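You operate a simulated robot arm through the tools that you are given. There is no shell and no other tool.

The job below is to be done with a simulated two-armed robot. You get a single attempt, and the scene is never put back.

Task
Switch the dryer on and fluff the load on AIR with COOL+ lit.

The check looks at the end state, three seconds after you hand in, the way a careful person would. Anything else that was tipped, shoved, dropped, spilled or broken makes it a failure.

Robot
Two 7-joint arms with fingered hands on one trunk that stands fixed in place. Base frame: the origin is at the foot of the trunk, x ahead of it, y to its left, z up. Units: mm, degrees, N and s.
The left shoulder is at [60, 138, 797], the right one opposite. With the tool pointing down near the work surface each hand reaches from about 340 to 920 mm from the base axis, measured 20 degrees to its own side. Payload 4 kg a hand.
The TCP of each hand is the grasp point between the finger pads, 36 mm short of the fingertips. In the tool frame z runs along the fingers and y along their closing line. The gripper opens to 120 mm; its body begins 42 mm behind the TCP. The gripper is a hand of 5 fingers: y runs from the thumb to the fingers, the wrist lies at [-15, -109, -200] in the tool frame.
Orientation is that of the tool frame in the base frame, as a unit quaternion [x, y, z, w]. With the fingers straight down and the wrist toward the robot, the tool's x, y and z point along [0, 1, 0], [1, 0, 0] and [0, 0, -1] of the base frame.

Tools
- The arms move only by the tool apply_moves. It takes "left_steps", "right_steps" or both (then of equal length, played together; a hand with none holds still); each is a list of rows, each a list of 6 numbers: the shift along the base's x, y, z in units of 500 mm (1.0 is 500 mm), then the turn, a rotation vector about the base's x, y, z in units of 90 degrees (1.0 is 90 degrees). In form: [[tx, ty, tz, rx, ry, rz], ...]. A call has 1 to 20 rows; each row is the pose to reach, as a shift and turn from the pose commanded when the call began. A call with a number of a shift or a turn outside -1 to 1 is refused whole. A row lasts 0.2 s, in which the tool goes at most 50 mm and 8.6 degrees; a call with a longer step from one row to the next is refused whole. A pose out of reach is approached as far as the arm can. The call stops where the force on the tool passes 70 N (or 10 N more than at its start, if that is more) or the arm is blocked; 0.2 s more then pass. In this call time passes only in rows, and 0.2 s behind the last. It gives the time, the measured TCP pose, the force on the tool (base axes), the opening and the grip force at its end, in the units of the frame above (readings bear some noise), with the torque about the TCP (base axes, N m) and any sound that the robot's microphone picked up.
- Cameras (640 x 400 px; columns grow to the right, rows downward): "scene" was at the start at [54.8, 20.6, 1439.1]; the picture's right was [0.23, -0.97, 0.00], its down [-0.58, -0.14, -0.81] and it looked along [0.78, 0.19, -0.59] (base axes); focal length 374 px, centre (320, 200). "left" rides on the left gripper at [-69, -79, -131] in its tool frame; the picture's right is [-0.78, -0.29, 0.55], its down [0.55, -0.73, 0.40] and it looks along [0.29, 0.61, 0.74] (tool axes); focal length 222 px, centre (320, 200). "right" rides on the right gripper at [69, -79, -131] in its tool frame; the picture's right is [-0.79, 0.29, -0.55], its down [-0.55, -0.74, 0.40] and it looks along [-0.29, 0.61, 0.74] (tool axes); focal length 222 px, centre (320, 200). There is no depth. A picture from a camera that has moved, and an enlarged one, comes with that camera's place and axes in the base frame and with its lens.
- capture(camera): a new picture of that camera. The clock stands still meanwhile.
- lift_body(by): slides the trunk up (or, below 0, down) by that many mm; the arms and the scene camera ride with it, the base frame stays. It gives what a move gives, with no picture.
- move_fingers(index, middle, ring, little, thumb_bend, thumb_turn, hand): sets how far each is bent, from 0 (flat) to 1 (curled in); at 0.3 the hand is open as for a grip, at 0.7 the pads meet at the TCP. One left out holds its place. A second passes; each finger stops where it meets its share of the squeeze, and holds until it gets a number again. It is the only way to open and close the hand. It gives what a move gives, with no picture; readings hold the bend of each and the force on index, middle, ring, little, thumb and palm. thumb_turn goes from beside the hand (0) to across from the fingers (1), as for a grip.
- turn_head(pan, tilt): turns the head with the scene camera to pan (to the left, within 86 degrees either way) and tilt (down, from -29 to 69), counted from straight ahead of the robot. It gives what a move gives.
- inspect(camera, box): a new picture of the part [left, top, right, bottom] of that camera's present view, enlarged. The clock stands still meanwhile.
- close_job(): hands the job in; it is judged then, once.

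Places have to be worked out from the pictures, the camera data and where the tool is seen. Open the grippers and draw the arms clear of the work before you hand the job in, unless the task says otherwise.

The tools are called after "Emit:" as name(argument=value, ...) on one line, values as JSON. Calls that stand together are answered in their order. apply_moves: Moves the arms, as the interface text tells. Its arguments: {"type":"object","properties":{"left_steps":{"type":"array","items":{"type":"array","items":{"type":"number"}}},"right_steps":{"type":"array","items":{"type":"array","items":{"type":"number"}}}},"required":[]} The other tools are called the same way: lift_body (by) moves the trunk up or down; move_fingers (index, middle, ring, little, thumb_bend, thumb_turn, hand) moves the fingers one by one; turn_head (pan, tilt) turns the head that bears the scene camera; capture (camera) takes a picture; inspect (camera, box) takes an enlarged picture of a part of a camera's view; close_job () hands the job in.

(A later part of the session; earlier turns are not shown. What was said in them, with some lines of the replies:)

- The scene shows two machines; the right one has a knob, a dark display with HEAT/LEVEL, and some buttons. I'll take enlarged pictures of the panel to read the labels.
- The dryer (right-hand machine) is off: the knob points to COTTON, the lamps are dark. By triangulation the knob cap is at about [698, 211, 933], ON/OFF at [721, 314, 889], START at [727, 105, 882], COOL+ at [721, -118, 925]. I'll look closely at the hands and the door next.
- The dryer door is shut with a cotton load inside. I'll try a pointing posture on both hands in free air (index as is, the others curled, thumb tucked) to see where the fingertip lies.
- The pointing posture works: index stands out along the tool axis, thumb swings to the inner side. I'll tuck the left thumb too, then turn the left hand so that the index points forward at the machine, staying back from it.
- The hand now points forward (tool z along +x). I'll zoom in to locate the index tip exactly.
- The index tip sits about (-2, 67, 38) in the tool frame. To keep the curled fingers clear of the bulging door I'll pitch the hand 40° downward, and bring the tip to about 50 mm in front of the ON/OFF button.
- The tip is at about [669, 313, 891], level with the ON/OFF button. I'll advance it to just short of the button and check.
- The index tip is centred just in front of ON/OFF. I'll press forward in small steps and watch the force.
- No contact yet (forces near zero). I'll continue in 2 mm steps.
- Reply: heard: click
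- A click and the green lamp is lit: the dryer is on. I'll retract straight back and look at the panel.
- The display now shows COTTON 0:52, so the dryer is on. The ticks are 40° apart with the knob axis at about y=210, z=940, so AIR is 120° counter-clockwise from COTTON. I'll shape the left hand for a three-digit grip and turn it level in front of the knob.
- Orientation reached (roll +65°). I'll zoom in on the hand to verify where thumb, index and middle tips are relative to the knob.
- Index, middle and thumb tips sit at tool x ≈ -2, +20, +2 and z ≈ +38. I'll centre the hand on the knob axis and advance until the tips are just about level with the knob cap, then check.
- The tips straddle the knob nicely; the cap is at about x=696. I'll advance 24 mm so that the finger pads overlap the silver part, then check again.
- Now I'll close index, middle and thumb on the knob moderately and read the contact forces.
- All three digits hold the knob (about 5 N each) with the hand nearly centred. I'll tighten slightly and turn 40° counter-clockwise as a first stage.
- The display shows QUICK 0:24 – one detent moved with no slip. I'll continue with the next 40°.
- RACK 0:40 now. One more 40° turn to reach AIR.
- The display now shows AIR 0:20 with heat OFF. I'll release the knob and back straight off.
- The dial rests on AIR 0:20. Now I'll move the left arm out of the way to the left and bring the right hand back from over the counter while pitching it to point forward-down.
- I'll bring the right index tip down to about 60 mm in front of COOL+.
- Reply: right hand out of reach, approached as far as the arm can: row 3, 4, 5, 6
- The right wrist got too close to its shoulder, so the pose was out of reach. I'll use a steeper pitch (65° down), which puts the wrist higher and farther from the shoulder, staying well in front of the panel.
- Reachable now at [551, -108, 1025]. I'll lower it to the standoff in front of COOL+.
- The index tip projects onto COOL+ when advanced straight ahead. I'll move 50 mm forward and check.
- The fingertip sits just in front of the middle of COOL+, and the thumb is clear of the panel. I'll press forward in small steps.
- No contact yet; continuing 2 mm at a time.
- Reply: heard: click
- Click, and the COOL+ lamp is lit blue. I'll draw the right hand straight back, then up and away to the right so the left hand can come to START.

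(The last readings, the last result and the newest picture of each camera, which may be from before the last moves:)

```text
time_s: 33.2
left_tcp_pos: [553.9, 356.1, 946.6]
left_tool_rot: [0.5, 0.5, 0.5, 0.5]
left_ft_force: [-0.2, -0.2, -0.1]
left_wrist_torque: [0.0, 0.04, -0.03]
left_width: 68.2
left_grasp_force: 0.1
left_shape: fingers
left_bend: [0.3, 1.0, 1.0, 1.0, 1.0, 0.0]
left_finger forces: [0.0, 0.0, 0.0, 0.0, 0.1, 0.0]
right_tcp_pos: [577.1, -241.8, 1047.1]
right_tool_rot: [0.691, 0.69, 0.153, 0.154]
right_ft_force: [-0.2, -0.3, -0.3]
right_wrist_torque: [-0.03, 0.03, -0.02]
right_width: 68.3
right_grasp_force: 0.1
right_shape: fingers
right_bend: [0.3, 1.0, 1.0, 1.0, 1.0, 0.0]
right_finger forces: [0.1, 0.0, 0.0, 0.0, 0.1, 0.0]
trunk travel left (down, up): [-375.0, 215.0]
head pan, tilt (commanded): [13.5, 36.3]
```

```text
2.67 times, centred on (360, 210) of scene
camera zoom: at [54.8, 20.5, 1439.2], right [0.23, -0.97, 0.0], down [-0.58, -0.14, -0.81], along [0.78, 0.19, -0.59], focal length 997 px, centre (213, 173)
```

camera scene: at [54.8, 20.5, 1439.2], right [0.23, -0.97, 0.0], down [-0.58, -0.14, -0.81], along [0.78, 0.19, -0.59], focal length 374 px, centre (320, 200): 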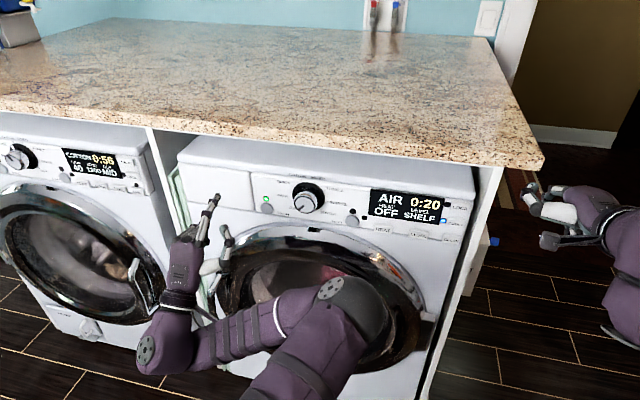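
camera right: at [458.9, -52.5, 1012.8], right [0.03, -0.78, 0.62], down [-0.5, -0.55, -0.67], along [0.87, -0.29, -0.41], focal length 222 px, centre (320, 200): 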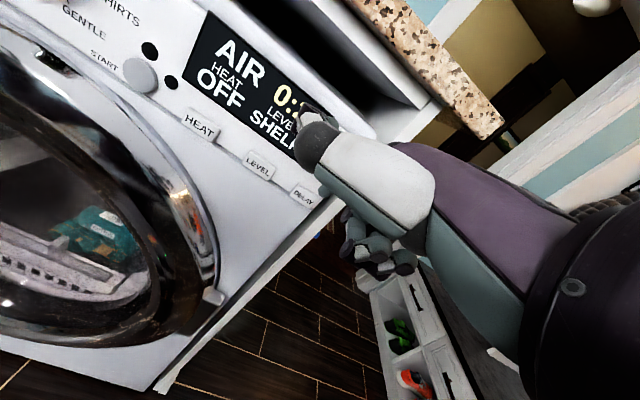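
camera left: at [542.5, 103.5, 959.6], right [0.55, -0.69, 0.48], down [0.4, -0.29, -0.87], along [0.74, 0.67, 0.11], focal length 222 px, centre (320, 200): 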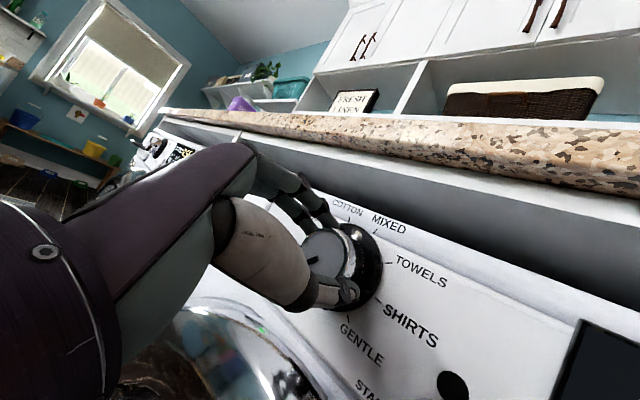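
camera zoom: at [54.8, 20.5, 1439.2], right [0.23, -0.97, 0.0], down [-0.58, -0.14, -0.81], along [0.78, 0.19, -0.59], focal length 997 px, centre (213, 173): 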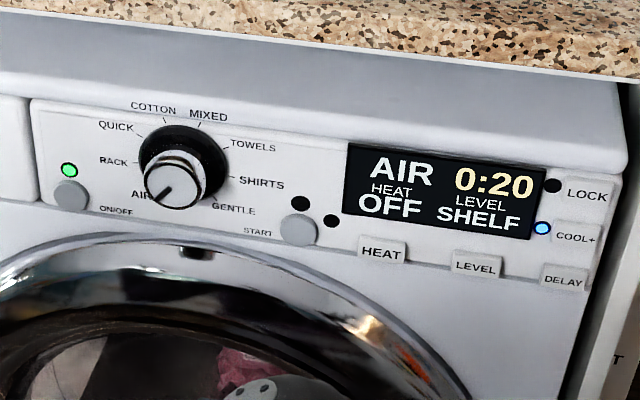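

COOL+ remains lit and the dial stays on AIR. Now I'll pitch the left hand 65° downward in free space before bringing it to START.

Emit:
apply_moves(left_steps=[[0, 0, 0, 0, 0.0903, 0], [0, 0, 0, 0, 0.1806, 0], [0, 0, 0, 0, 0.2708, 0], [0, 0, 0, 0, 0.3611, 0], [0, 0, 0, 0, 0.4514, 0], [0, 0, 0, 0, 0.5417, 0], [0, 0, 0, 0, 0.6319, 0], [0, 0, 0, 0, 0.7222, 0]])

Emit:
capture(camera="scene")

```text
time_s: 35.0
left_tcp_pos: [553.8, 356.1, 948.5]
left_tool_rot: [0.691, 0.69, 0.153, 0.153]
left_ft_force: [-0.3, -0.5, -0.7]
left_wrist_torque: [0.02, -0.02, 0.01]
left_width: 68.3
left_grasp_force: 0.0
left_shape: fingers
left_bend: [0.3, 1.0, 1.0, 1.0, 1.0, 0.0]
left_finger forces: [0.1, 0.0, 0.0, 0.0, 0.0, 0.0]
right_tcp_pos: [577.7, -240.9, 1047.7]
right_tool_rot: [0.69, 0.691, 0.153, 0.153]
right_ft_force: [0.0, 0.1, 0.4]
right_wrist_torque: [0.0, 0.0, 0.02]
right_width: 68.0
right_grasp_force: 0.2
right_shape: fingers
right_bend: [0.3, 1.0, 1.0, 1.0, 1.0, 0.0]
right_finger forces: [0.0, 0.0, 0.0, 0.0, 0.1, 0.1]
trunk travel left (down, up): [-375.0, 215.0]
head pan, tilt (commanded): [13.5, 36.3]
```

```text
taken
camera scene: at [54.6, 20.7, 1439.1], right [0.23, -0.97, 0.0], down [-0.58, -0.14, -0.81], along [0.78, 0.19, -0.59], focal length 374 px, centre (320, 200)
```

scene: 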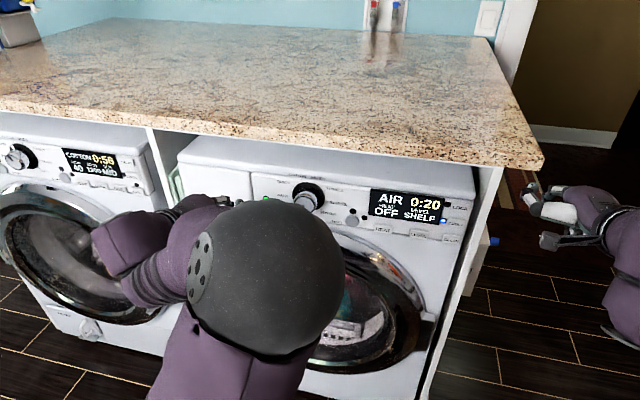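

The left elbow has folded up high, which is awkward near START. I'll send the left hand up and out to the left (near its starting pose) and use the right hand for START instead.

Emit:
apply_moves(left_steps=[[0.01, 0.02, 0.05, 0, 0.0556, 0], [0.02, 0.04, 0.1, 0, 0.1111, 0], [0.03, 0.06, 0.15, 0, 0.1667, 0], [0.04, 0.08, 0.2, 0, 0.2222, 0], [0.05, 0.1, 0.25, 0, 0.2778, 0]])

Emit:
capture(camera="scene")

```text
time_s: 36.2
left_tcp_pos: [579.2, 406.3, 1074.4]
left_tool_rot: [0.706, 0.708, 0.0, -0.001]
left_ft_force: [0.7, 0.6, -0.8]
left_wrist_torque: [0.01, 0.0, 0.02]
left_width: 68.3
left_grasp_force: 0.0
left_shape: fingers
left_bend: [0.3, 1.0, 1.0, 1.0, 1.0, 0.0]
left_finger forces: [0.0, 0.1, 0.1, 0.1, 0.1, 0.0]
right_tcp_pos: [578.8, -241.1, 1046.1]
right_tool_rot: [0.69, 0.691, 0.153, 0.152]
right_ft_force: [-0.7, -0.9, 0.1]
right_wrist_torque: [0.03, 0.03, 0.0]
right_width: 67.9
right_grasp_force: 0.1
right_shape: fingers
right_bend: [0.3, 1.0, 1.0, 1.0, 1.0, 0.0]
right_finger forces: [0.0, 0.1, 0.1, 0.0, 0.0, 0.0]
trunk travel left (down, up): [-375.0, 215.0]
head pan, tilt (commanded): [13.5, 36.3]
```

```text
taken
camera scene: at [55.0, 20.7, 1439.1], right [0.23, -0.97, 0.0], down [-0.58, -0.14, -0.81], along [0.78, 0.19, -0.59], focal length 374 px, centre (320, 200)
```

scene: 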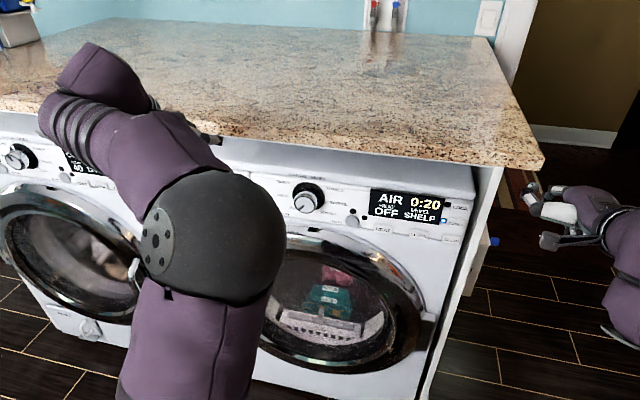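

The left arm is now clear to the left. I'll bring the right index to a standoff in front of START at about [723, 105, 887], yawing the hand 20° so its wrist stays to the right.

Emit:
apply_moves(right_steps=[[0.0033, 0.0794, -0.0384, 0, 0, 0.0278], [0.0066, 0.1588, -0.0768, 0, 0, 0.0556], [0.0099, 0.2382, -0.1152, 0, 0, 0.0833], [0.0132, 0.3176, -0.1536, 0, 0, 0.1111], [0.0165, 0.397, -0.192, 0, 0, 0.1389], [0.0198, 0.4764, -0.2304, 0, 0, 0.1667], [0.0231, 0.5558, -0.2688, 0, 0, 0.1944], [0.026, 0.6354, -0.307, 0, 0, 0.2222]])

Emit:
capture(camera="scene")

Emit:
inspect(camera="scene", box=[290, 180, 410, 265])

Emit:
capture(camera="right")

```text
time_s: 38.0
left_tcp_pos: [579.6, 403.0, 1072.7]
left_tool_rot: [0.707, 0.707, 0.0, -0.001]
left_ft_force: [1.1, -1.1, 0.2]
left_wrist_torque: [0.06, 0.07, 0.0]
left_width: 68.3
left_grasp_force: 0.1
left_shape: fingers
left_bend: [0.3, 1.0, 1.0, 1.0, 1.0, 0.0]
left_finger forces: [0.1, 0.1, 0.0, 0.0, 0.0, 0.1]
right_tcp_pos: [532.1, -21.2, 852.9]
right_tool_rot: [0.561, 0.799, 0.178, 0.125]
right_ft_force: [0.7, -0.3, 0.8]
right_wrist_torque: [0.05, 0.02, 0.05]
right_width: 68.3
right_grasp_force: 0.1
right_shape: fingers
right_bend: [0.3, 1.0, 1.0, 1.0, 1.0, 0.0]
right_finger forces: [0.0, 0.0, 0.0, 0.1, 0.0, 0.0]
right hand out of reach, approached as far as the arm can: row 5, 6, 7, 8
trunk travel left (down, up): [-375.0, 215.0]
head pan, tilt (commanded): [13.5, 36.3]
```

```text
taken
camera scene: at [56.3, 18.9, 1438.9], right [0.23, -0.97, 0.0], down [-0.58, -0.14, -0.81], along [0.78, 0.19, -0.59], focal length 374 px, centre (320, 200)
```

scene: 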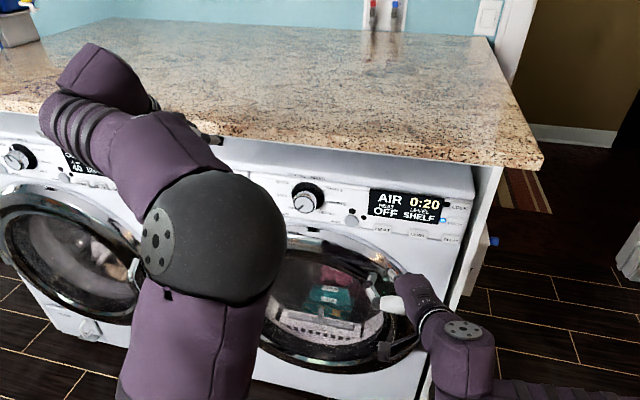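

```text
4.71 times, centred on (350, 222) of scene
camera zoom: at [56.3, 18.9, 1438.9], right [0.23, -0.97, 0.0], down [-0.58, -0.14, -0.81], along [0.78, 0.19, -0.59], focal length 1759 px, centre (179, 94)
```

zoom: 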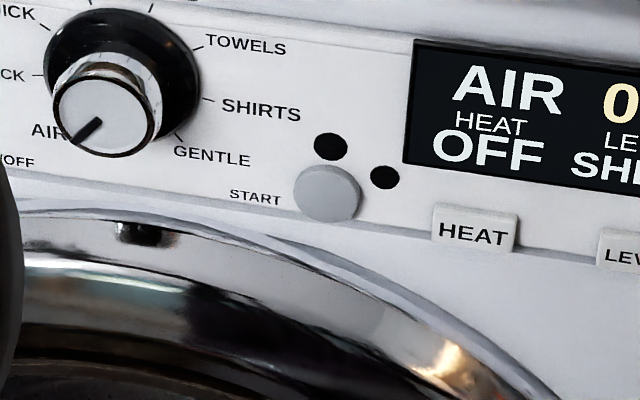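

```text
taken
camera right: at [388.7, 0.1, 938.2], right [0.3, -0.73, 0.62], down [-0.28, -0.69, -0.67], along [0.91, 0.03, -0.41], focal length 222 px, centre (320, 200)
```

right: 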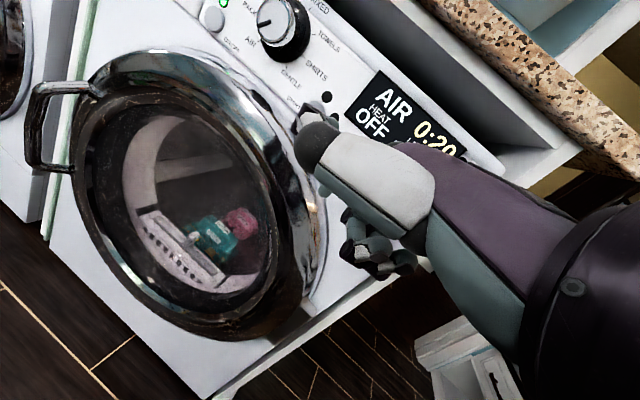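

The right arm ran into its reach limit with the yaw. I'll take the yaw out again and move it up and left a little to see whether it can reach the START side without yaw.

Emit:
apply_moves(right_steps=[[0.01, 0.03, 0.03, 0, 0, -0.0444], [0.02, 0.06, 0.06, 0, 0, -0.0889], [0.03, 0.09, 0.09, 0, 0, -0.1333], [0.04, 0.12, 0.12, 0, 0, -0.1778], [0.05, 0.15, 0.14, 0, 0, -0.2222]])

Emit:
capture(camera="scene")

```text
time_s: 39.2
left_tcp_pos: [578.2, 406.3, 1073.3]
left_tool_rot: [0.707, 0.707, -0.001, 0.0]
left_ft_force: [-0.1, -0.3, -0.6]
left_wrist_torque: [-0.02, 0.0, 0.04]
left_width: 68.1
left_grasp_force: 0.1
left_shape: fingers
left_bend: [0.3, 1.0, 1.0, 1.0, 1.0, 0.0]
left_finger forces: [0.1, 0.1, 0.0, 0.1, 0.0, 0.0]
right_tcp_pos: [515.9, -55.2, 821.0]
right_tool_rot: [0.671, 0.711, 0.155, 0.145]
right_ft_force: [0.3, -0.1, -0.7]
right_wrist_torque: [0.02, 0.01, -0.01]
right_width: 68.2
right_grasp_force: 0.0
right_shape: fingers
right_bend: [0.3, 1.0, 1.0, 1.0, 1.0, 0.0]
right_finger forces: [0.1, 0.0, 0.0, 0.1, 0.1, 0.0]
right hand out of reach, approached as far as the arm can: row 1, 2, 3, 4, 5
trunk travel left (down, up): [-375.0, 215.0]
head pan, tilt (commanded): [13.5, 36.3]
```

```text
taken
camera scene: at [55.2, 20.5, 1439.2], right [0.23, -0.97, 0.0], down [-0.58, -0.14, -0.81], along [0.78, 0.19, -0.59], focal length 374 px, centre (320, 200)
```

scene: 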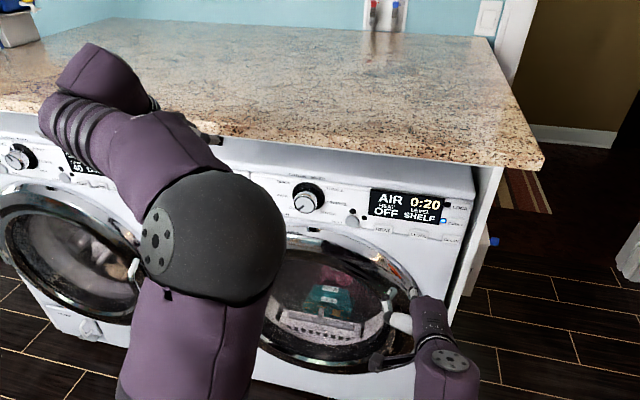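

The right arm is at a joint limit there, so START belongs to the left hand. I'll first bring the right arm back out to its side along the way it came.

Emit:
apply_moves(right_steps=[[0.012, -0.046, 0.055, 0, 0, 0], [0.025, -0.093, 0.11, 0, 0, 0], [0.037, -0.14, 0.165, 0, 0, 0], [0.05, -0.186, 0.22, 0, 0, 0], [0.062, -0.232, 0.275, 0, 0, 0], [0.075, -0.28, 0.33, 0, 0, 0], [0.088, -0.326, 0.385, 0, 0, 0], [0.1, -0.372, 0.44, 0, 0, 0]])

Emit:
capture(camera="scene")

```text
time_s: 41.0
left_tcp_pos: [579.2, 405.6, 1073.6]
left_tool_rot: [0.707, 0.707, 0.0, 0.0]
left_ft_force: [-0.6, 1.1, 0.4]
left_wrist_torque: [-0.03, -0.03, -0.02]
left_width: 68.2
left_grasp_force: 0.0
left_shape: fingers
left_bend: [0.3, 1.0, 1.0, 1.0, 1.0, 0.0]
left_finger forces: [0.1, 0.0, 0.0, 0.0, 0.0, 0.1]
right_tcp_pos: [564.7, -240.7, 1040.8]
right_tool_rot: [0.669, 0.712, 0.154, 0.145]
right_ft_force: [-0.3, -0.2, 0.3]
right_wrist_torque: [-0.01, 0.04, 0.01]
right_width: 68.3
right_grasp_force: 0.0
right_shape: fingers
right_bend: [0.3, 1.0, 1.0, 1.0, 1.0, 0.0]
right_finger forces: [0.0, 0.0, 0.0, 0.0, 0.1, 0.0]
right hand out of reach, approached as far as the arm can: row 1, 2
trunk travel left (down, up): [-375.0, 215.0]
head pan, tilt (commanded): [13.5, 36.3]
```

```text
taken
camera scene: at [54.5, 20.8, 1439.1], right [0.23, -0.97, 0.0], down [-0.58, -0.14, -0.81], along [0.78, 0.19, -0.59], focal length 374 px, centre (320, 200)
```

scene: 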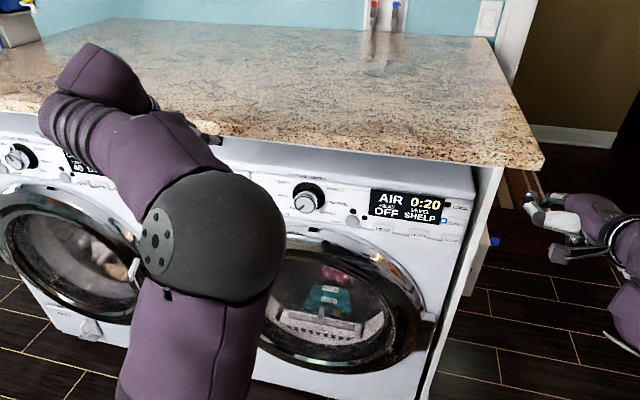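

The right arm is parked. The left elbow is in an awkward raised position from the knob turn; I'll retrace the left hand to the level pose, then roll it back outward (+65°) to bring the elbow down and out again.

Emit:
apply_moves(left_steps=[[-0.01, -0.02, -0.05, 0, -0.0556, 0], [-0.02, -0.04, -0.1, 0, -0.1111, 0], [-0.03, -0.06, -0.15, 0, -0.1667, 0], [-0.04, -0.08, -0.2, 0, -0.2222, 0], [-0.05, -0.1, -0.25, 0, -0.2778, 0], [-0.05, -0.1, -0.25, 0, -0.3681, 0], [-0.05, -0.1, -0.25, 0, -0.4584, 0], [-0.05, -0.1, -0.25, 0, -0.5486, 0], [-0.05, -0.1, -0.25, 0, -0.6389, 0], [-0.05, -0.1, -0.25, 0, -0.7292, 0], [-0.05, -0.1, -0.25, 0, -0.8195, 0], [-0.05, -0.1, -0.25, 0, -0.9097, 0], [-0.05, -0.1, -0.25, 0, -1.0, 0]])

Emit:
apply_moves(left_steps=[[0, 0, 0, 0.09, 0, 0], [0, 0, 0, 0.18, 0, 0], [0, 0, 0, 0.27, 0, 0], [0, 0, 0, 0.36, 0, 0], [0, 0, 0, 0.45, 0, 0], [0, 0, 0, 0.54, 0, 0], [0, 0, 0, 0.63, 0, 0], [0, 0, 0, 0.72, 0, 0], [0, 0, 0, 0.81, 0, 0]])

Emit:
capture(camera="scene")

```text
time_s: 43.8
left_tcp_pos: [554.4, 353.9, 949.5]
left_tool_rot: [0.502, 0.497, 0.5, 0.501]
left_ft_force: [-2.9, 6.2, -2.4]
left_wrist_torque: [0.04, -0.13, -0.53]
left_width: 68.3
left_grasp_force: 0.0
left_shape: fingers
left_bend: [0.3, 1.0, 1.0, 1.0, 1.0, 0.0]
left_finger forces: [0.1, 0.0, 0.1, 0.1, 0.1, 0.1]
right_tcp_pos: [565.7, -241.8, 1039.7]
right_tool_rot: [0.671, 0.711, 0.154, 0.143]
right_ft_force: [-0.2, -2.7, -0.4]
right_wrist_torque: [0.12, 0.0, 0.1]
right_width: 68.2
right_grasp_force: 0.1
right_shape: fingers
right_bend: [0.3, 1.0, 1.0, 1.0, 1.0, 0.0]
right_finger forces: [0.0, 0.0, 0.1, 0.0, 0.0, 0.0]
trunk travel left (down, up): [-375.0, 215.0]
head pan, tilt (commanded): [13.5, 36.3]
```

```text
time_s: 45.8
left_tcp_pos: [552.1, 357.4, 947.1]
left_tool_rot: [0.699, 0.105, 0.7, 0.105]
left_ft_force: [-0.3, -0.8, 0.9]
left_wrist_torque: [-0.02, -0.02, 0.02]
left_width: 68.2
left_grasp_force: 0.1
left_shape: fingers
left_bend: [0.3, 1.0, 1.0, 1.0, 1.0, 0.0]
left_finger forces: [0.0, 0.0, 0.0, 0.0, 0.0, 0.0]
right_tcp_pos: [565.4, -240.5, 1041.6]
right_tool_rot: [0.67, 0.711, 0.155, 0.145]
right_ft_force: [0.0, -0.4, -0.4]
right_wrist_torque: [0.04, -0.02, -0.02]
right_width: 68.0
right_grasp_force: 0.1
right_shape: fingers
right_bend: [0.3, 1.0, 1.0, 1.0, 1.0, 0.0]
right_finger forces: [0.0, 0.1, 0.1, 0.0, 0.0, 0.0]
trunk travel left (down, up): [-375.0, 215.0]
head pan, tilt (commanded): [13.5, 36.3]
```

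```text
taken
camera scene: at [54.7, 20.5, 1439.1], right [0.23, -0.97, 0.0], down [-0.58, -0.14, -0.81], along [0.78, 0.19, -0.59], focal length 374 px, centre (320, 200)
```

scene: 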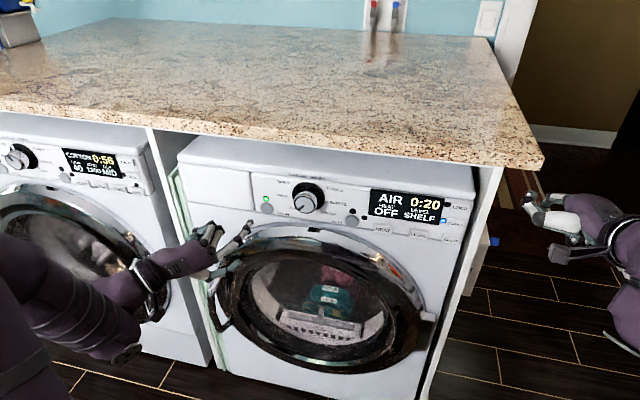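

The left elbow has swung back down and out to the left. Now I'll unroll the hand to level, checking where the elbow goes.

Emit:
apply_moves(left_steps=[[0, 0, 0, -0.09, 0, 0], [0, 0, 0, -0.18, 0, 0], [0, 0, 0, -0.27, 0, 0], [0, 0, 0, -0.36, 0, 0], [0, 0, 0, -0.45, 0, 0], [0, 0, 0, -0.54, 0, 0], [0, 0, 0, -0.63, 0, 0], [0, 0, 0, -0.72, 0, 0], [0, 0, 0, -0.81, 0, 0]])

Emit:
capture(camera="scene")

```text
time_s: 47.8
left_tcp_pos: [552.4, 358.1, 948.5]
left_tool_rot: [0.5, 0.5, 0.5, 0.501]
left_ft_force: [0.3, -0.6, 0.2]
left_wrist_torque: [-0.01, -0.04, 0.03]
left_width: 68.3
left_grasp_force: 0.0
left_shape: fingers
left_bend: [0.3, 1.0, 1.0, 1.0, 1.0, 0.0]
left_finger forces: [0.0, 0.1, 0.0, 0.0, 0.1, 0.1]
right_tcp_pos: [566.1, -241.3, 1041.3]
right_tool_rot: [0.67, 0.711, 0.154, 0.145]
right_ft_force: [0.9, -0.2, 0.0]
right_wrist_torque: [0.01, 0.05, -0.03]
right_width: 68.2
right_grasp_force: 0.1
right_shape: fingers
right_bend: [0.3, 1.0, 1.0, 1.0, 1.0, 0.0]
right_finger forces: [0.0, 0.1, 0.0, 0.0, 0.0, 0.0]
trunk travel left (down, up): [-375.0, 215.0]
head pan, tilt (commanded): [13.5, 36.3]
```

```text
taken
camera scene: at [54.8, 20.6, 1439.2], right [0.23, -0.97, 0.0], down [-0.58, -0.14, -0.81], along [0.78, 0.19, -0.59], focal length 374 px, centre (320, 200)
```

scene: 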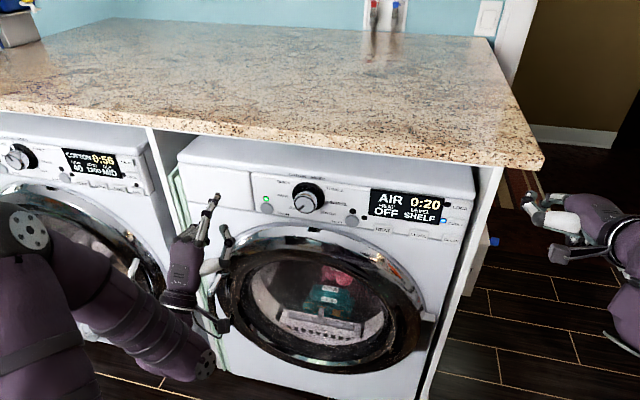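

The elbow stays on the left side. Now I'll pitch the left hand 65° down here.

Emit:
apply_moves(left_steps=[[0, 0, 0, 0, 0.0903, 0], [0, 0, 0, 0, 0.1806, 0], [0, 0, 0, 0, 0.2708, 0], [0, 0, 0, 0, 0.3611, 0], [0, 0, 0, 0, 0.4514, 0], [0, 0, 0, 0, 0.5417, 0], [0, 0, 0, 0, 0.6319, 0], [0, 0, 0, 0, 0.7222, 0]])

Emit:
capture(camera="scene")

```text
time_s: 49.6
left_tcp_pos: [552.4, 357.2, 946.8]
left_tool_rot: [0.69, 0.691, 0.153, 0.152]
left_ft_force: [0.3, 0.1, 0.2]
left_wrist_torque: [-0.02, 0.01, 0.02]
left_width: 67.9
left_grasp_force: 0.1
left_shape: fingers
left_bend: [0.3, 1.0, 1.0, 1.0, 1.0, 0.0]
left_finger forces: [0.1, 0.0, 0.1, 0.1, 0.1, 0.0]
right_tcp_pos: [565.5, -239.9, 1041.5]
right_tool_rot: [0.67, 0.712, 0.154, 0.144]
right_ft_force: [0.3, -0.7, -0.8]
right_wrist_torque: [0.01, 0.0, 0.0]
right_width: 68.1
right_grasp_force: 0.0
right_shape: fingers
right_bend: [0.3, 1.0, 1.0, 1.0, 1.0, 0.0]
right_finger forces: [0.1, 0.0, 0.1, 0.1, 0.0, 0.0]
trunk travel left (down, up): [-375.0, 215.0]
head pan, tilt (commanded): [13.5, 36.3]
```

```text
taken
camera scene: at [54.9, 20.6, 1439.1], right [0.23, -0.97, 0.0], down [-0.58, -0.14, -0.81], along [0.78, 0.19, -0.59], focal length 374 px, centre (320, 200)
```

scene: 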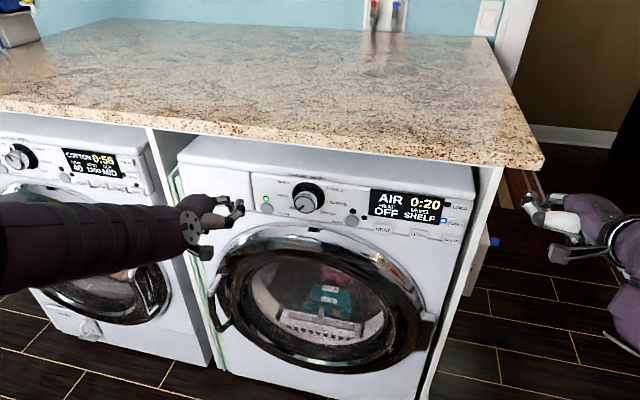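

Good configuration: the forearm now comes from the left. I'll slide the hand right and down to the standoff in front of START, staying clear of the knob.

Emit:
apply_moves(left_steps=[[0, -0.083, -0.018, 0, 0, 0], [0, -0.166, -0.036, 0, 0, 0], [0, -0.249, -0.054, 0, 0, 0], [0, -0.332, -0.072, 0, 0, 0], [0.01, -0.416, -0.09, 0, 0, 0], [0.03, -0.501, -0.108, 0, 0, 0]])

Emit:
capture(camera="scene")

Emit:
inspect(camera="scene", box=[290, 180, 410, 265])

Emit:
capture(camera="left")

```text
time_s: 51.0
left_tcp_pos: [568.8, 106.5, 894.4]
left_tool_rot: [0.69, 0.69, 0.154, 0.153]
left_ft_force: [-0.8, -0.3, -0.3]
left_wrist_torque: [0.02, -0.02, -0.01]
left_width: 68.2
left_grasp_force: 0.1
left_shape: fingers
left_bend: [0.3, 1.0, 1.0, 1.0, 1.0, 0.0]
left_finger forces: [0.0, 0.1, 0.0, 0.0, 0.1, 0.1]
right_tcp_pos: [565.2, -241.1, 1040.6]
right_tool_rot: [0.671, 0.711, 0.155, 0.145]
right_ft_force: [-0.7, 0.0, 0.2]
right_wrist_torque: [-0.02, 0.01, -0.02]
right_width: 68.0
right_grasp_force: 0.1
right_shape: fingers
right_bend: [0.3, 1.0, 1.0, 1.0, 1.0, 0.0]
right_finger forces: [0.1, 0.0, 0.0, 0.1, 0.0, 0.0]
trunk travel left (down, up): [-375.0, 215.0]
head pan, tilt (commanded): [13.5, 36.3]
```

```text
taken
camera scene: at [55.1, 20.1, 1439.1], right [0.23, -0.97, 0.0], down [-0.58, -0.14, -0.81], along [0.78, 0.19, -0.59], focal length 374 px, centre (320, 200)
```

scene: 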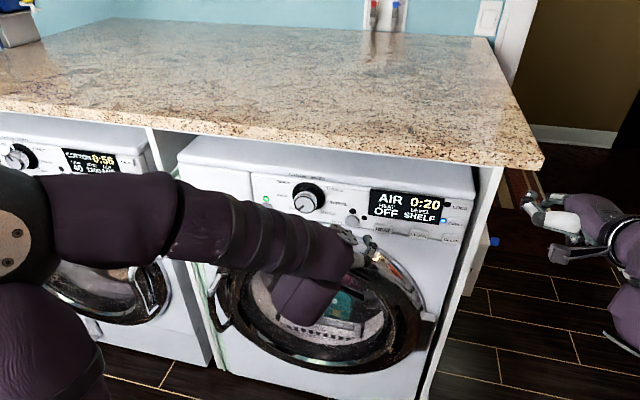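

```text
4.71 times, centred on (350, 222) of scene
camera zoom: at [55.1, 20.1, 1439.1], right [0.23, -0.97, 0.0], down [-0.58, -0.14, -0.81], along [0.78, 0.19, -0.59], focal length 1759 px, centre (179, 94)
```

zoom: 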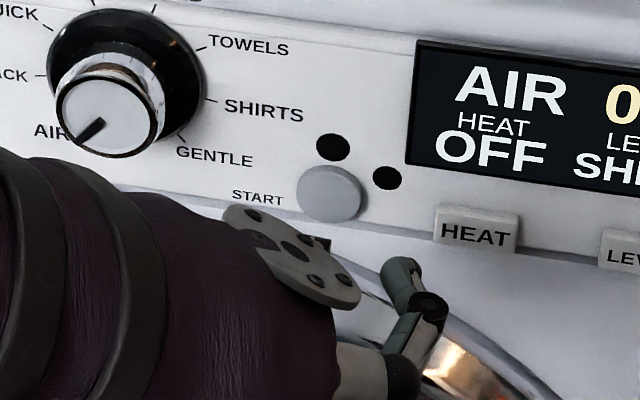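

```text
taken
camera left: at [441.0, 37.3, 980.7], right [-0.03, -0.78, -0.62], down [-0.5, 0.55, -0.67], along [0.87, 0.29, -0.41], focal length 222 px, centre (320, 200)
```

left: 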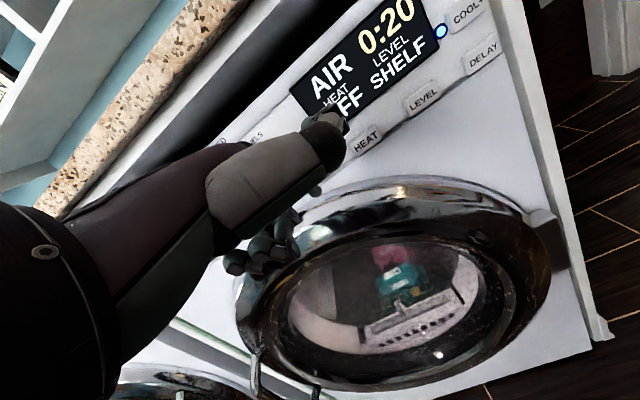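

The hand is in place with the tip predicted at [646, 104, 888], in line with START at [723, 104.5, 887]. I'll advance most of the way.

Emit:
apply_moves(left_steps=[[0.05, 0, -0.001, 0, 0, 0], [0.09, 0, -0.001, 0, 0, 0], [0.12, 0, -0.001, 0, 0, 0]])

Emit:
inspect(camera="scene", box=[290, 180, 410, 265])

Emit:
inspect(camera="left", box=[180, 60, 460, 300])

```text
time_s: 51.8
left_tcp_pos: [628.2, 107.3, 893.7]
left_tool_rot: [0.691, 0.69, 0.153, 0.154]
left_ft_force: [-0.5, -0.5, -0.2]
left_wrist_torque: [0.02, 0.02, 0.01]
left_width: 68.1
left_grasp_force: 0.0
left_shape: fingers
left_bend: [0.3, 1.0, 1.0, 1.0, 1.0, 0.0]
left_finger forces: [0.1, 0.0, 0.0, 0.1, 0.0, 0.0]
right_tcp_pos: [565.1, -240.6, 1040.8]
right_tool_rot: [0.67, 0.711, 0.154, 0.145]
right_ft_force: [-0.6, -0.3, 0.5]
right_wrist_torque: [-0.03, -0.01, 0.04]
right_width: 68.2
right_grasp_force: 0.0
right_shape: fingers
right_bend: [0.3, 1.0, 1.0, 1.0, 1.0, 0.0]
right_finger forces: [0.0, 0.0, 0.0, 0.0, 0.1, 0.1]
trunk travel left (down, up): [-375.0, 215.0]
head pan, tilt (commanded): [13.5, 36.3]
```

```text
4.71 times, centred on (350, 222) of scene
camera zoom: at [54.8, 20.5, 1439.1], right [0.23, -0.97, 0.0], down [-0.58, -0.14, -0.81], along [0.78, 0.19, -0.59], focal length 1759 px, centre (179, 94)
```

zoom: 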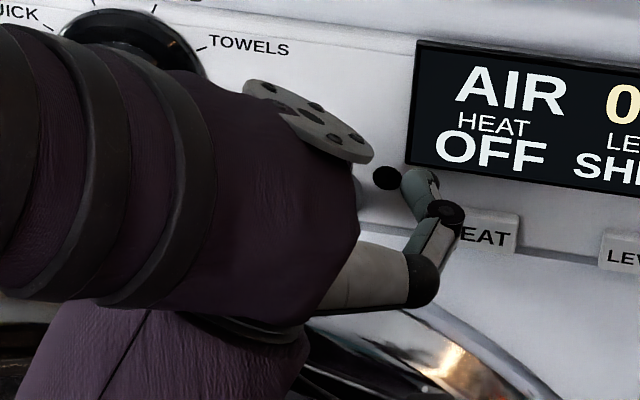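

```text
1.67 times, centred on (320, 180) of left
camera zoom: at [500.4, 37.5, 980.3], right [-0.03, -0.78, -0.62], down [-0.5, 0.55, -0.67], along [0.87, 0.29, -0.41], focal length 370 px, centre (320, 233)
```

zoom: 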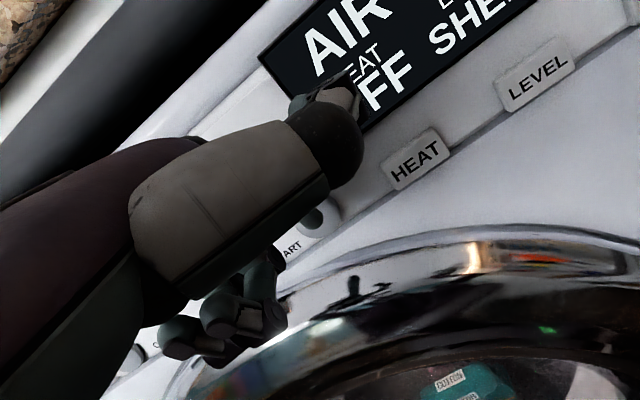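

The left camera shows the fingertip in front of START, thumb clear of the panel. I'll press in small steps.

Emit:
apply_moves(left_steps=[[0.01, 0, 0, 0, 0, 0], [0.02, 0, 0, 0, 0, 0], [0.028, 0, 0, 0, 0, 0]])

Emit:
apply_moves(left_steps=[[0.003, 0, 0, 0, 0, 0], [0.006, 0, 0, 0, 0, 0]])

Emit:
inspect(camera="left", box=[180, 60, 460, 300])

```text
time_s: 52.6
left_tcp_pos: [643.2, 106.8, 893.8]
left_tool_rot: [0.69, 0.691, 0.153, 0.153]
left_ft_force: [0.0, 0.7, -0.3]
left_wrist_torque: [0.05, 0.03, -0.03]
left_width: 68.3
left_grasp_force: 0.1
left_shape: fingers
left_bend: [0.3, 1.0, 1.0, 1.0, 1.0, 0.0]
left_finger forces: [0.0, 0.0, 0.0, 0.0, 0.1, 0.1]
right_tcp_pos: [564.7, -240.2, 1041.4]
right_tool_rot: [0.67, 0.711, 0.155, 0.145]
right_ft_force: [0.9, 0.2, -0.7]
right_wrist_torque: [-0.01, 0.01, 0.01]
right_width: 68.0
right_grasp_force: 0.1
right_shape: fingers
right_bend: [0.3, 1.0, 1.0, 1.0, 1.0, 0.0]
right_finger forces: [0.0, 0.1, 0.0, 0.0, 0.0, 0.1]
trunk travel left (down, up): [-375.0, 215.0]
head pan, tilt (commanded): [13.5, 36.3]
```

```text
time_s: 53.2
left_tcp_pos: [645.5, 106.6, 892.9]
left_tool_rot: [0.69, 0.691, 0.153, 0.153]
left_ft_force: [-0.6, 0.4, 0.2]
left_wrist_torque: [0.02, -0.03, 0.01]
left_width: 68.2
left_grasp_force: 0.8
left_shape: fingers
left_bend: [0.31, 1.0, 1.0, 1.0, 1.0, 0.0]
left_finger forces: [1.1, 0.1, 0.0, 0.1, 0.0, 0.0]
right_tcp_pos: [564.8, -240.8, 1041.6]
right_tool_rot: [0.669, 0.712, 0.154, 0.144]
right_ft_force: [-0.1, -0.3, -0.7]
right_wrist_torque: [0.01, -0.01, -0.02]
right_width: 68.0
right_grasp_force: 0.0
right_shape: fingers
right_bend: [0.3, 1.0, 1.0, 1.0, 1.0, 0.0]
right_finger forces: [0.1, 0.1, 0.1, 0.0, 0.0, 0.0]
trunk travel left (down, up): [-375.0, 215.0]
head pan, tilt (commanded): [13.5, 36.3]
heard: click
```

```text
1.67 times, centred on (320, 180) of left
camera zoom: at [517.7, 37.7, 979.7], right [-0.03, -0.78, -0.62], down [-0.5, 0.55, -0.67], along [0.87, 0.29, -0.41], focal length 370 px, centre (320, 233)
```

zoom: 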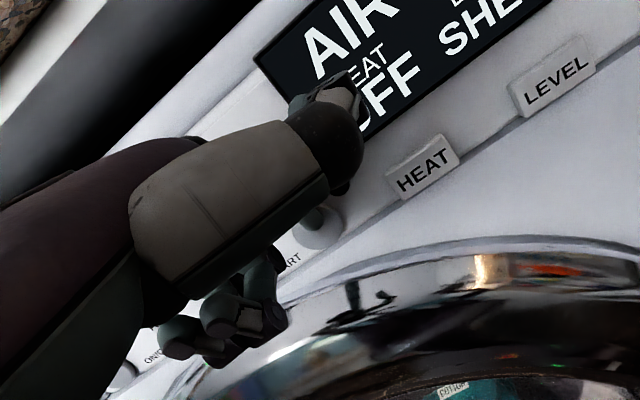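

A click was heard at light contact. I'll withdraw straight back and check the panel lamps.

Emit:
apply_moves(left_steps=[[-0.03, 0, 0, 0, 0, 0], [-0.08, 0, 0, 0, 0, 0], [-0.15, 0, 0, 0, 0, 0]])

Emit:
capture(camera="scene")

Emit:
inspect(camera="scene", box=[240, 165, 480, 255])

```text
time_s: 54.0
left_tcp_pos: [570.6, 107.8, 893.0]
left_tool_rot: [0.69, 0.69, 0.153, 0.153]
left_ft_force: [0.7, -0.2, -0.2]
left_wrist_torque: [0.01, 0.03, 0.0]
left_width: 68.3
left_grasp_force: 0.1
left_shape: fingers
left_bend: [0.3, 1.0, 1.0, 1.0, 1.0, 0.0]
left_finger forces: [0.0, 0.0, 0.0, 0.0, 0.1, 0.0]
right_tcp_pos: [565.4, -241.8, 1041.5]
right_tool_rot: [0.67, 0.712, 0.154, 0.144]
right_ft_force: [0.9, 0.1, -0.7]
right_wrist_torque: [-0.02, 0.02, -0.04]
right_width: 68.3
right_grasp_force: 0.1
right_shape: fingers
right_bend: [0.3, 1.0, 1.0, 1.0, 1.0, 0.0]
right_finger forces: [0.0, 0.1, 0.1, 0.1, 0.0, 0.0]
trunk travel left (down, up): [-375.0, 215.0]
head pan, tilt (commanded): [13.5, 36.3]
```

```text
taken
camera scene: at [54.4, 20.6, 1439.2], right [0.23, -0.97, 0.0], down [-0.58, -0.14, -0.81], along [0.78, 0.19, -0.59], focal length 374 px, centre (320, 200)
```

scene: 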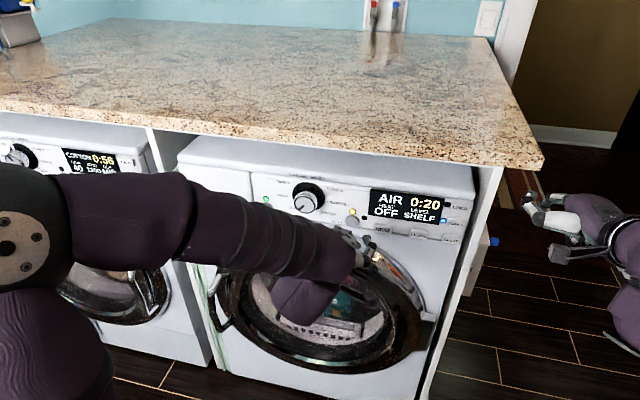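

```text
2.67 times, centred on (360, 210) of scene
camera zoom: at [54.4, 20.6, 1439.2], right [0.23, -0.97, 0.0], down [-0.58, -0.14, -0.81], along [0.78, 0.19, -0.59], focal length 997 px, centre (213, 173)
```

zoom: 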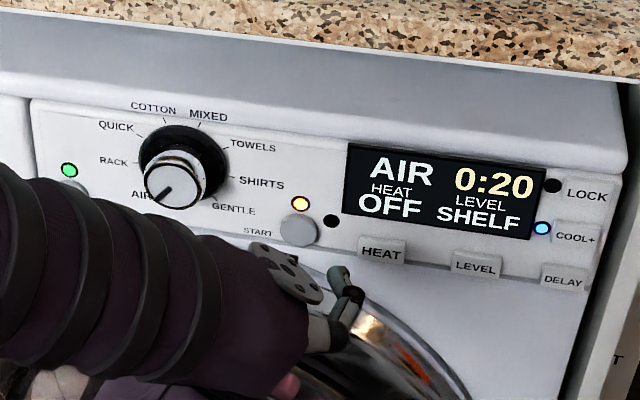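

The START lamp is lit amber, ON/OFF green, COOL+ blue, dial on AIR. I'll bring the left arm away along the path it came, then check that the cycle is running.

Emit:
apply_moves(left_steps=[[-0.03, 0.083, 0.018, 0, 0, 0], [-0.04, 0.166, 0.036, 0, 0, 0], [-0.04, 0.249, 0.054, 0, 0, 0], [-0.04, 0.332, 0.072, 0, 0, 0], [-0.04, 0.416, 0.09, 0, 0, 0], [-0.04, 0.501, 0.108, 0, 0, 0]])

Emit:
apply_moves(left_steps=[[0.01, 0, 0.05, 0, 0.0556, 0], [0.02, 0, 0.1, 0, 0.1111, 0], [0.03, 0, 0.15, 0, 0.1667, 0], [0.04, 0, 0.2, 0, 0.2222, 0], [0.05, 0, 0.25, 0, 0.2778, 0]])

Emit:
capture(camera="scene")

Emit:
inspect(camera="scene", box=[240, 165, 480, 255])

Emit:
inspect(camera="scene", box=[190, 220, 450, 390])

```text
time_s: 55.4
left_tcp_pos: [549.8, 358.3, 948.4]
left_tool_rot: [0.69, 0.691, 0.152, 0.153]
left_ft_force: [-0.7, 0.1, -0.1]
left_wrist_torque: [-0.03, 0.02, 0.01]
left_width: 68.3
left_grasp_force: 0.1
left_shape: fingers
left_bend: [0.3, 1.0, 1.0, 1.0, 1.0, 0.0]
left_finger forces: [0.0, 0.1, 0.0, 0.1, 0.1, 0.0]
right_tcp_pos: [565.5, -240.2, 1040.6]
right_tool_rot: [0.67, 0.711, 0.155, 0.145]
right_ft_force: [-0.1, 0.2, -0.6]
right_wrist_torque: [-0.02, 0.0, 0.0]
right_width: 68.1
right_grasp_force: 0.1
right_shape: fingers
right_bend: [0.3, 1.0, 1.0, 1.0, 1.0, 0.0]
right_finger forces: [0.0, 0.0, 0.1, 0.0, 0.1, 0.0]
trunk travel left (down, up): [-375.0, 215.0]
head pan, tilt (commanded): [13.5, 36.3]
```

```text
time_s: 56.6
left_tcp_pos: [575.7, 359.4, 1071.7]
left_tool_rot: [0.706, 0.708, -0.002, 0.0]
left_ft_force: [-0.6, 0.7, 0.4]
left_wrist_torque: [-0.02, 0.02, 0.01]
left_width: 68.4
left_grasp_force: 0.1
left_shape: fingers
left_bend: [0.3, 1.0, 1.0, 1.0, 1.0, 0.0]
left_finger forces: [0.1, 0.1, 0.1, 0.1, 0.0, 0.0]
left hand out of reach, approached as far as the arm can: row 1
right_tcp_pos: [566.5, -238.7, 1040.8]
right_tool_rot: [0.67, 0.711, 0.154, 0.144]
right_ft_force: [0.0, 0.0, 0.2]
right_wrist_torque: [-0.03, -0.01, 0.0]
right_width: 68.2
right_grasp_force: 0.0
right_shape: fingers
right_bend: [0.3, 1.0, 1.0, 1.0, 1.0, 0.0]
right_finger forces: [0.0, 0.1, 0.0, 0.0, 0.0, 0.1]
trunk travel left (down, up): [-375.0, 215.0]
head pan, tilt (commanded): [13.5, 36.3]
```

```text
taken
camera scene: at [55.1, 21.6, 1439.1], right [0.23, -0.97, 0.0], down [-0.58, -0.14, -0.81], along [0.78, 0.19, -0.59], focal length 374 px, centre (320, 200)
```

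scene: 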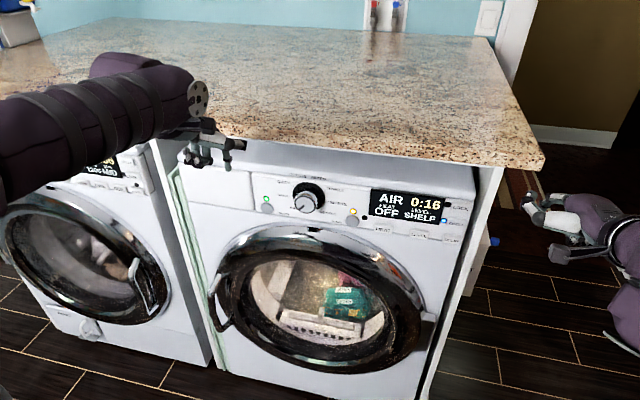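

```text
2.67 times, centred on (360, 210) of scene
camera zoom: at [55.1, 21.6, 1439.1], right [0.23, -0.97, 0.0], down [-0.58, -0.14, -0.81], along [0.78, 0.19, -0.59], focal length 997 px, centre (213, 173)
```

zoom: 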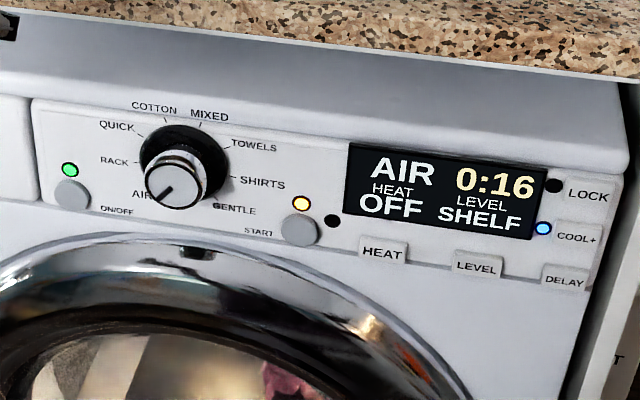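

```text
2.35 times, centred on (320, 305) of scene
camera zoom: at [55.1, 21.6, 1439.1], right [0.23, -0.97, 0.0], down [-0.58, -0.14, -0.81], along [0.78, 0.19, -0.59], focal length 880 px, centre (320, -47)
```

zoom: 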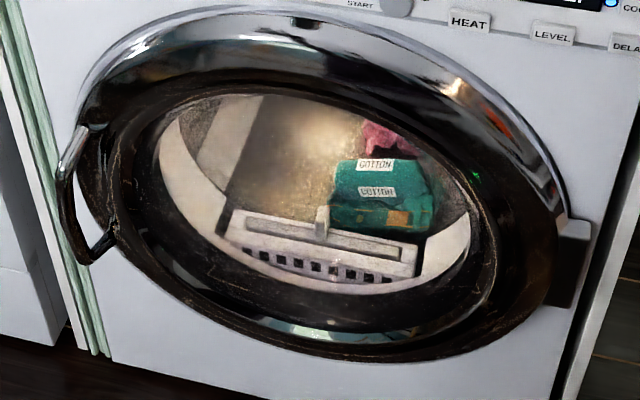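

The cycle is running (0:16 counting down, drum lit, COOL+ blue). Time counts fast, so I'll open both hands where they are, clear of the machine, take one last look and hand in.

Emit:
move_fingers(hand="left", index=0.3, middle=0.3, ring=0.3, little=0.3, thumb_bend=0.3, thumb_turn=0.97)

Emit:
move_fingers(hand="right", index=0.3, middle=0.3, ring=0.3, little=0.3, thumb_bend=0.3, thumb_turn=0.97)

Emit:
capture(camera="scene")

Emit:
inspect(camera="scene", box=[240, 165, 480, 255])

```text
time_s: 57.6
left_tcp_pos: [575.8, 358.0, 1071.6]
left_tool_rot: [0.708, 0.707, 0.0, 0.0]
left_ft_force: [-0.6, 0.0, -0.1]
left_wrist_torque: [0.0, 0.0, 0.03]
left_width: 119.6
left_grasp_force: 0.0
left_shape: fingers
left_bend: [0.3, 0.3, 0.3, 0.3, 0.3, 0.94]
left_finger forces: [0.1, 0.1, 0.0, 0.0, 0.0, 0.0]
right_tcp_pos: [566.1, -240.8, 1041.4]
right_tool_rot: [0.67, 0.712, 0.154, 0.144]
right_ft_force: [0.8, -0.3, -0.2]
right_wrist_torque: [-0.02, 0.0, 0.02]
right_width: 68.2
right_grasp_force: 0.1
right_shape: fingers
right_bend: [0.3, 1.0, 1.0, 1.0, 1.0, 0.0]
right_finger forces: [0.1, 0.0, 0.0, 0.0, 0.1, 0.0]
trunk travel left (down, up): [-375.0, 215.0]
head pan, tilt (commanded): [13.5, 36.3]
```

```text
time_s: 58.6
left_tcp_pos: [575.3, 356.4, 1072.8]
left_tool_rot: [0.708, 0.707, 0.0, 0.0]
left_ft_force: [-0.1, 0.1, -0.4]
left_wrist_torque: [0.01, 0.03, -0.03]
left_width: 119.4
left_grasp_force: 0.0
left_shape: fingers
left_bend: [0.3, 0.3, 0.3, 0.3, 0.3, 0.94]
left_finger forces: [0.0, 0.1, 0.0, 0.1, 0.0, 0.1]
right_tcp_pos: [565.9, -240.0, 1041.6]
right_tool_rot: [0.67, 0.712, 0.154, 0.145]
right_ft_force: [-0.2, -0.4, 0.2]
right_wrist_torque: [-0.05, -0.01, 0.0]
right_width: 119.2
right_grasp_force: 0.0
right_shape: fingers
right_bend: [0.3, 0.3, 0.3, 0.3, 0.3, 0.94]
right_finger forces: [0.1, 0.0, 0.0, 0.1, 0.0, 0.0]
trunk travel left (down, up): [-375.0, 215.0]
head pan, tilt (commanded): [13.5, 36.3]
```

```text
taken
camera scene: at [54.8, 20.6, 1439.2], right [0.23, -0.97, 0.0], down [-0.58, -0.14, -0.81], along [0.78, 0.19, -0.59], focal length 374 px, centre (320, 200)
```

scene: 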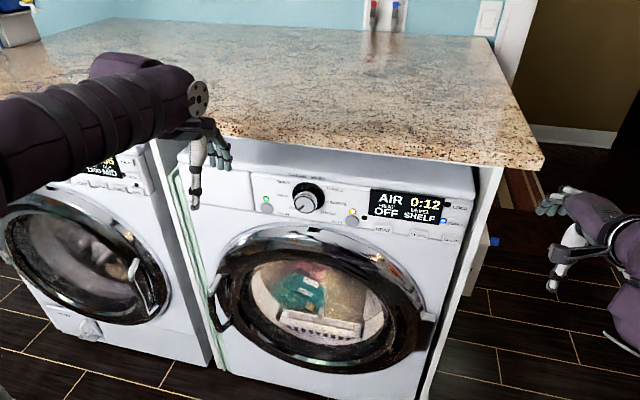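

```text
2.67 times, centred on (360, 210) of scene
camera zoom: at [54.8, 20.6, 1439.2], right [0.23, -0.97, 0.0], down [-0.58, -0.14, -0.81], along [0.78, 0.19, -0.59], focal length 997 px, centre (213, 173)
```

zoom: 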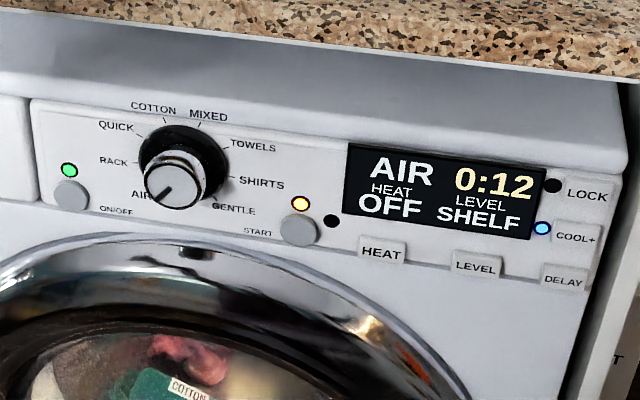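

The load is tumbling on AIR (0:12 left), with ON/OFF, START and COOL+ lit. Both hands are open and clear, so I'm handing in now while the cycle is still running.

Emit:
close_job()

```text
The job is handed in.
```

The dryer is on and tumbling the load on AIR. The COOL+ lamp was lit and the display showed 0:12 left when I handed the job in.

- **On:** I pressed ON/OFF with the left index finger, and its lamp turned green.
- **AIR:** I turned the dial from COTTON to AIR with the left hand. The display then read AIR 0:20 with heat OFF.
- **COOL+:** I pressed it with the right index finger, and its lamp lit blue and stayed lit.
- **Start:** I pressed START with the left hand. The START lamp lit, the drum began to turn and the time counted down.

The display counts down quickly, about two minutes per second. By that rate it should have read about 0:06 and still been running at the three-second check.

Nothing was tipped, dropped or shoved that I could see. Both hands were open and clear of the machine at the end.
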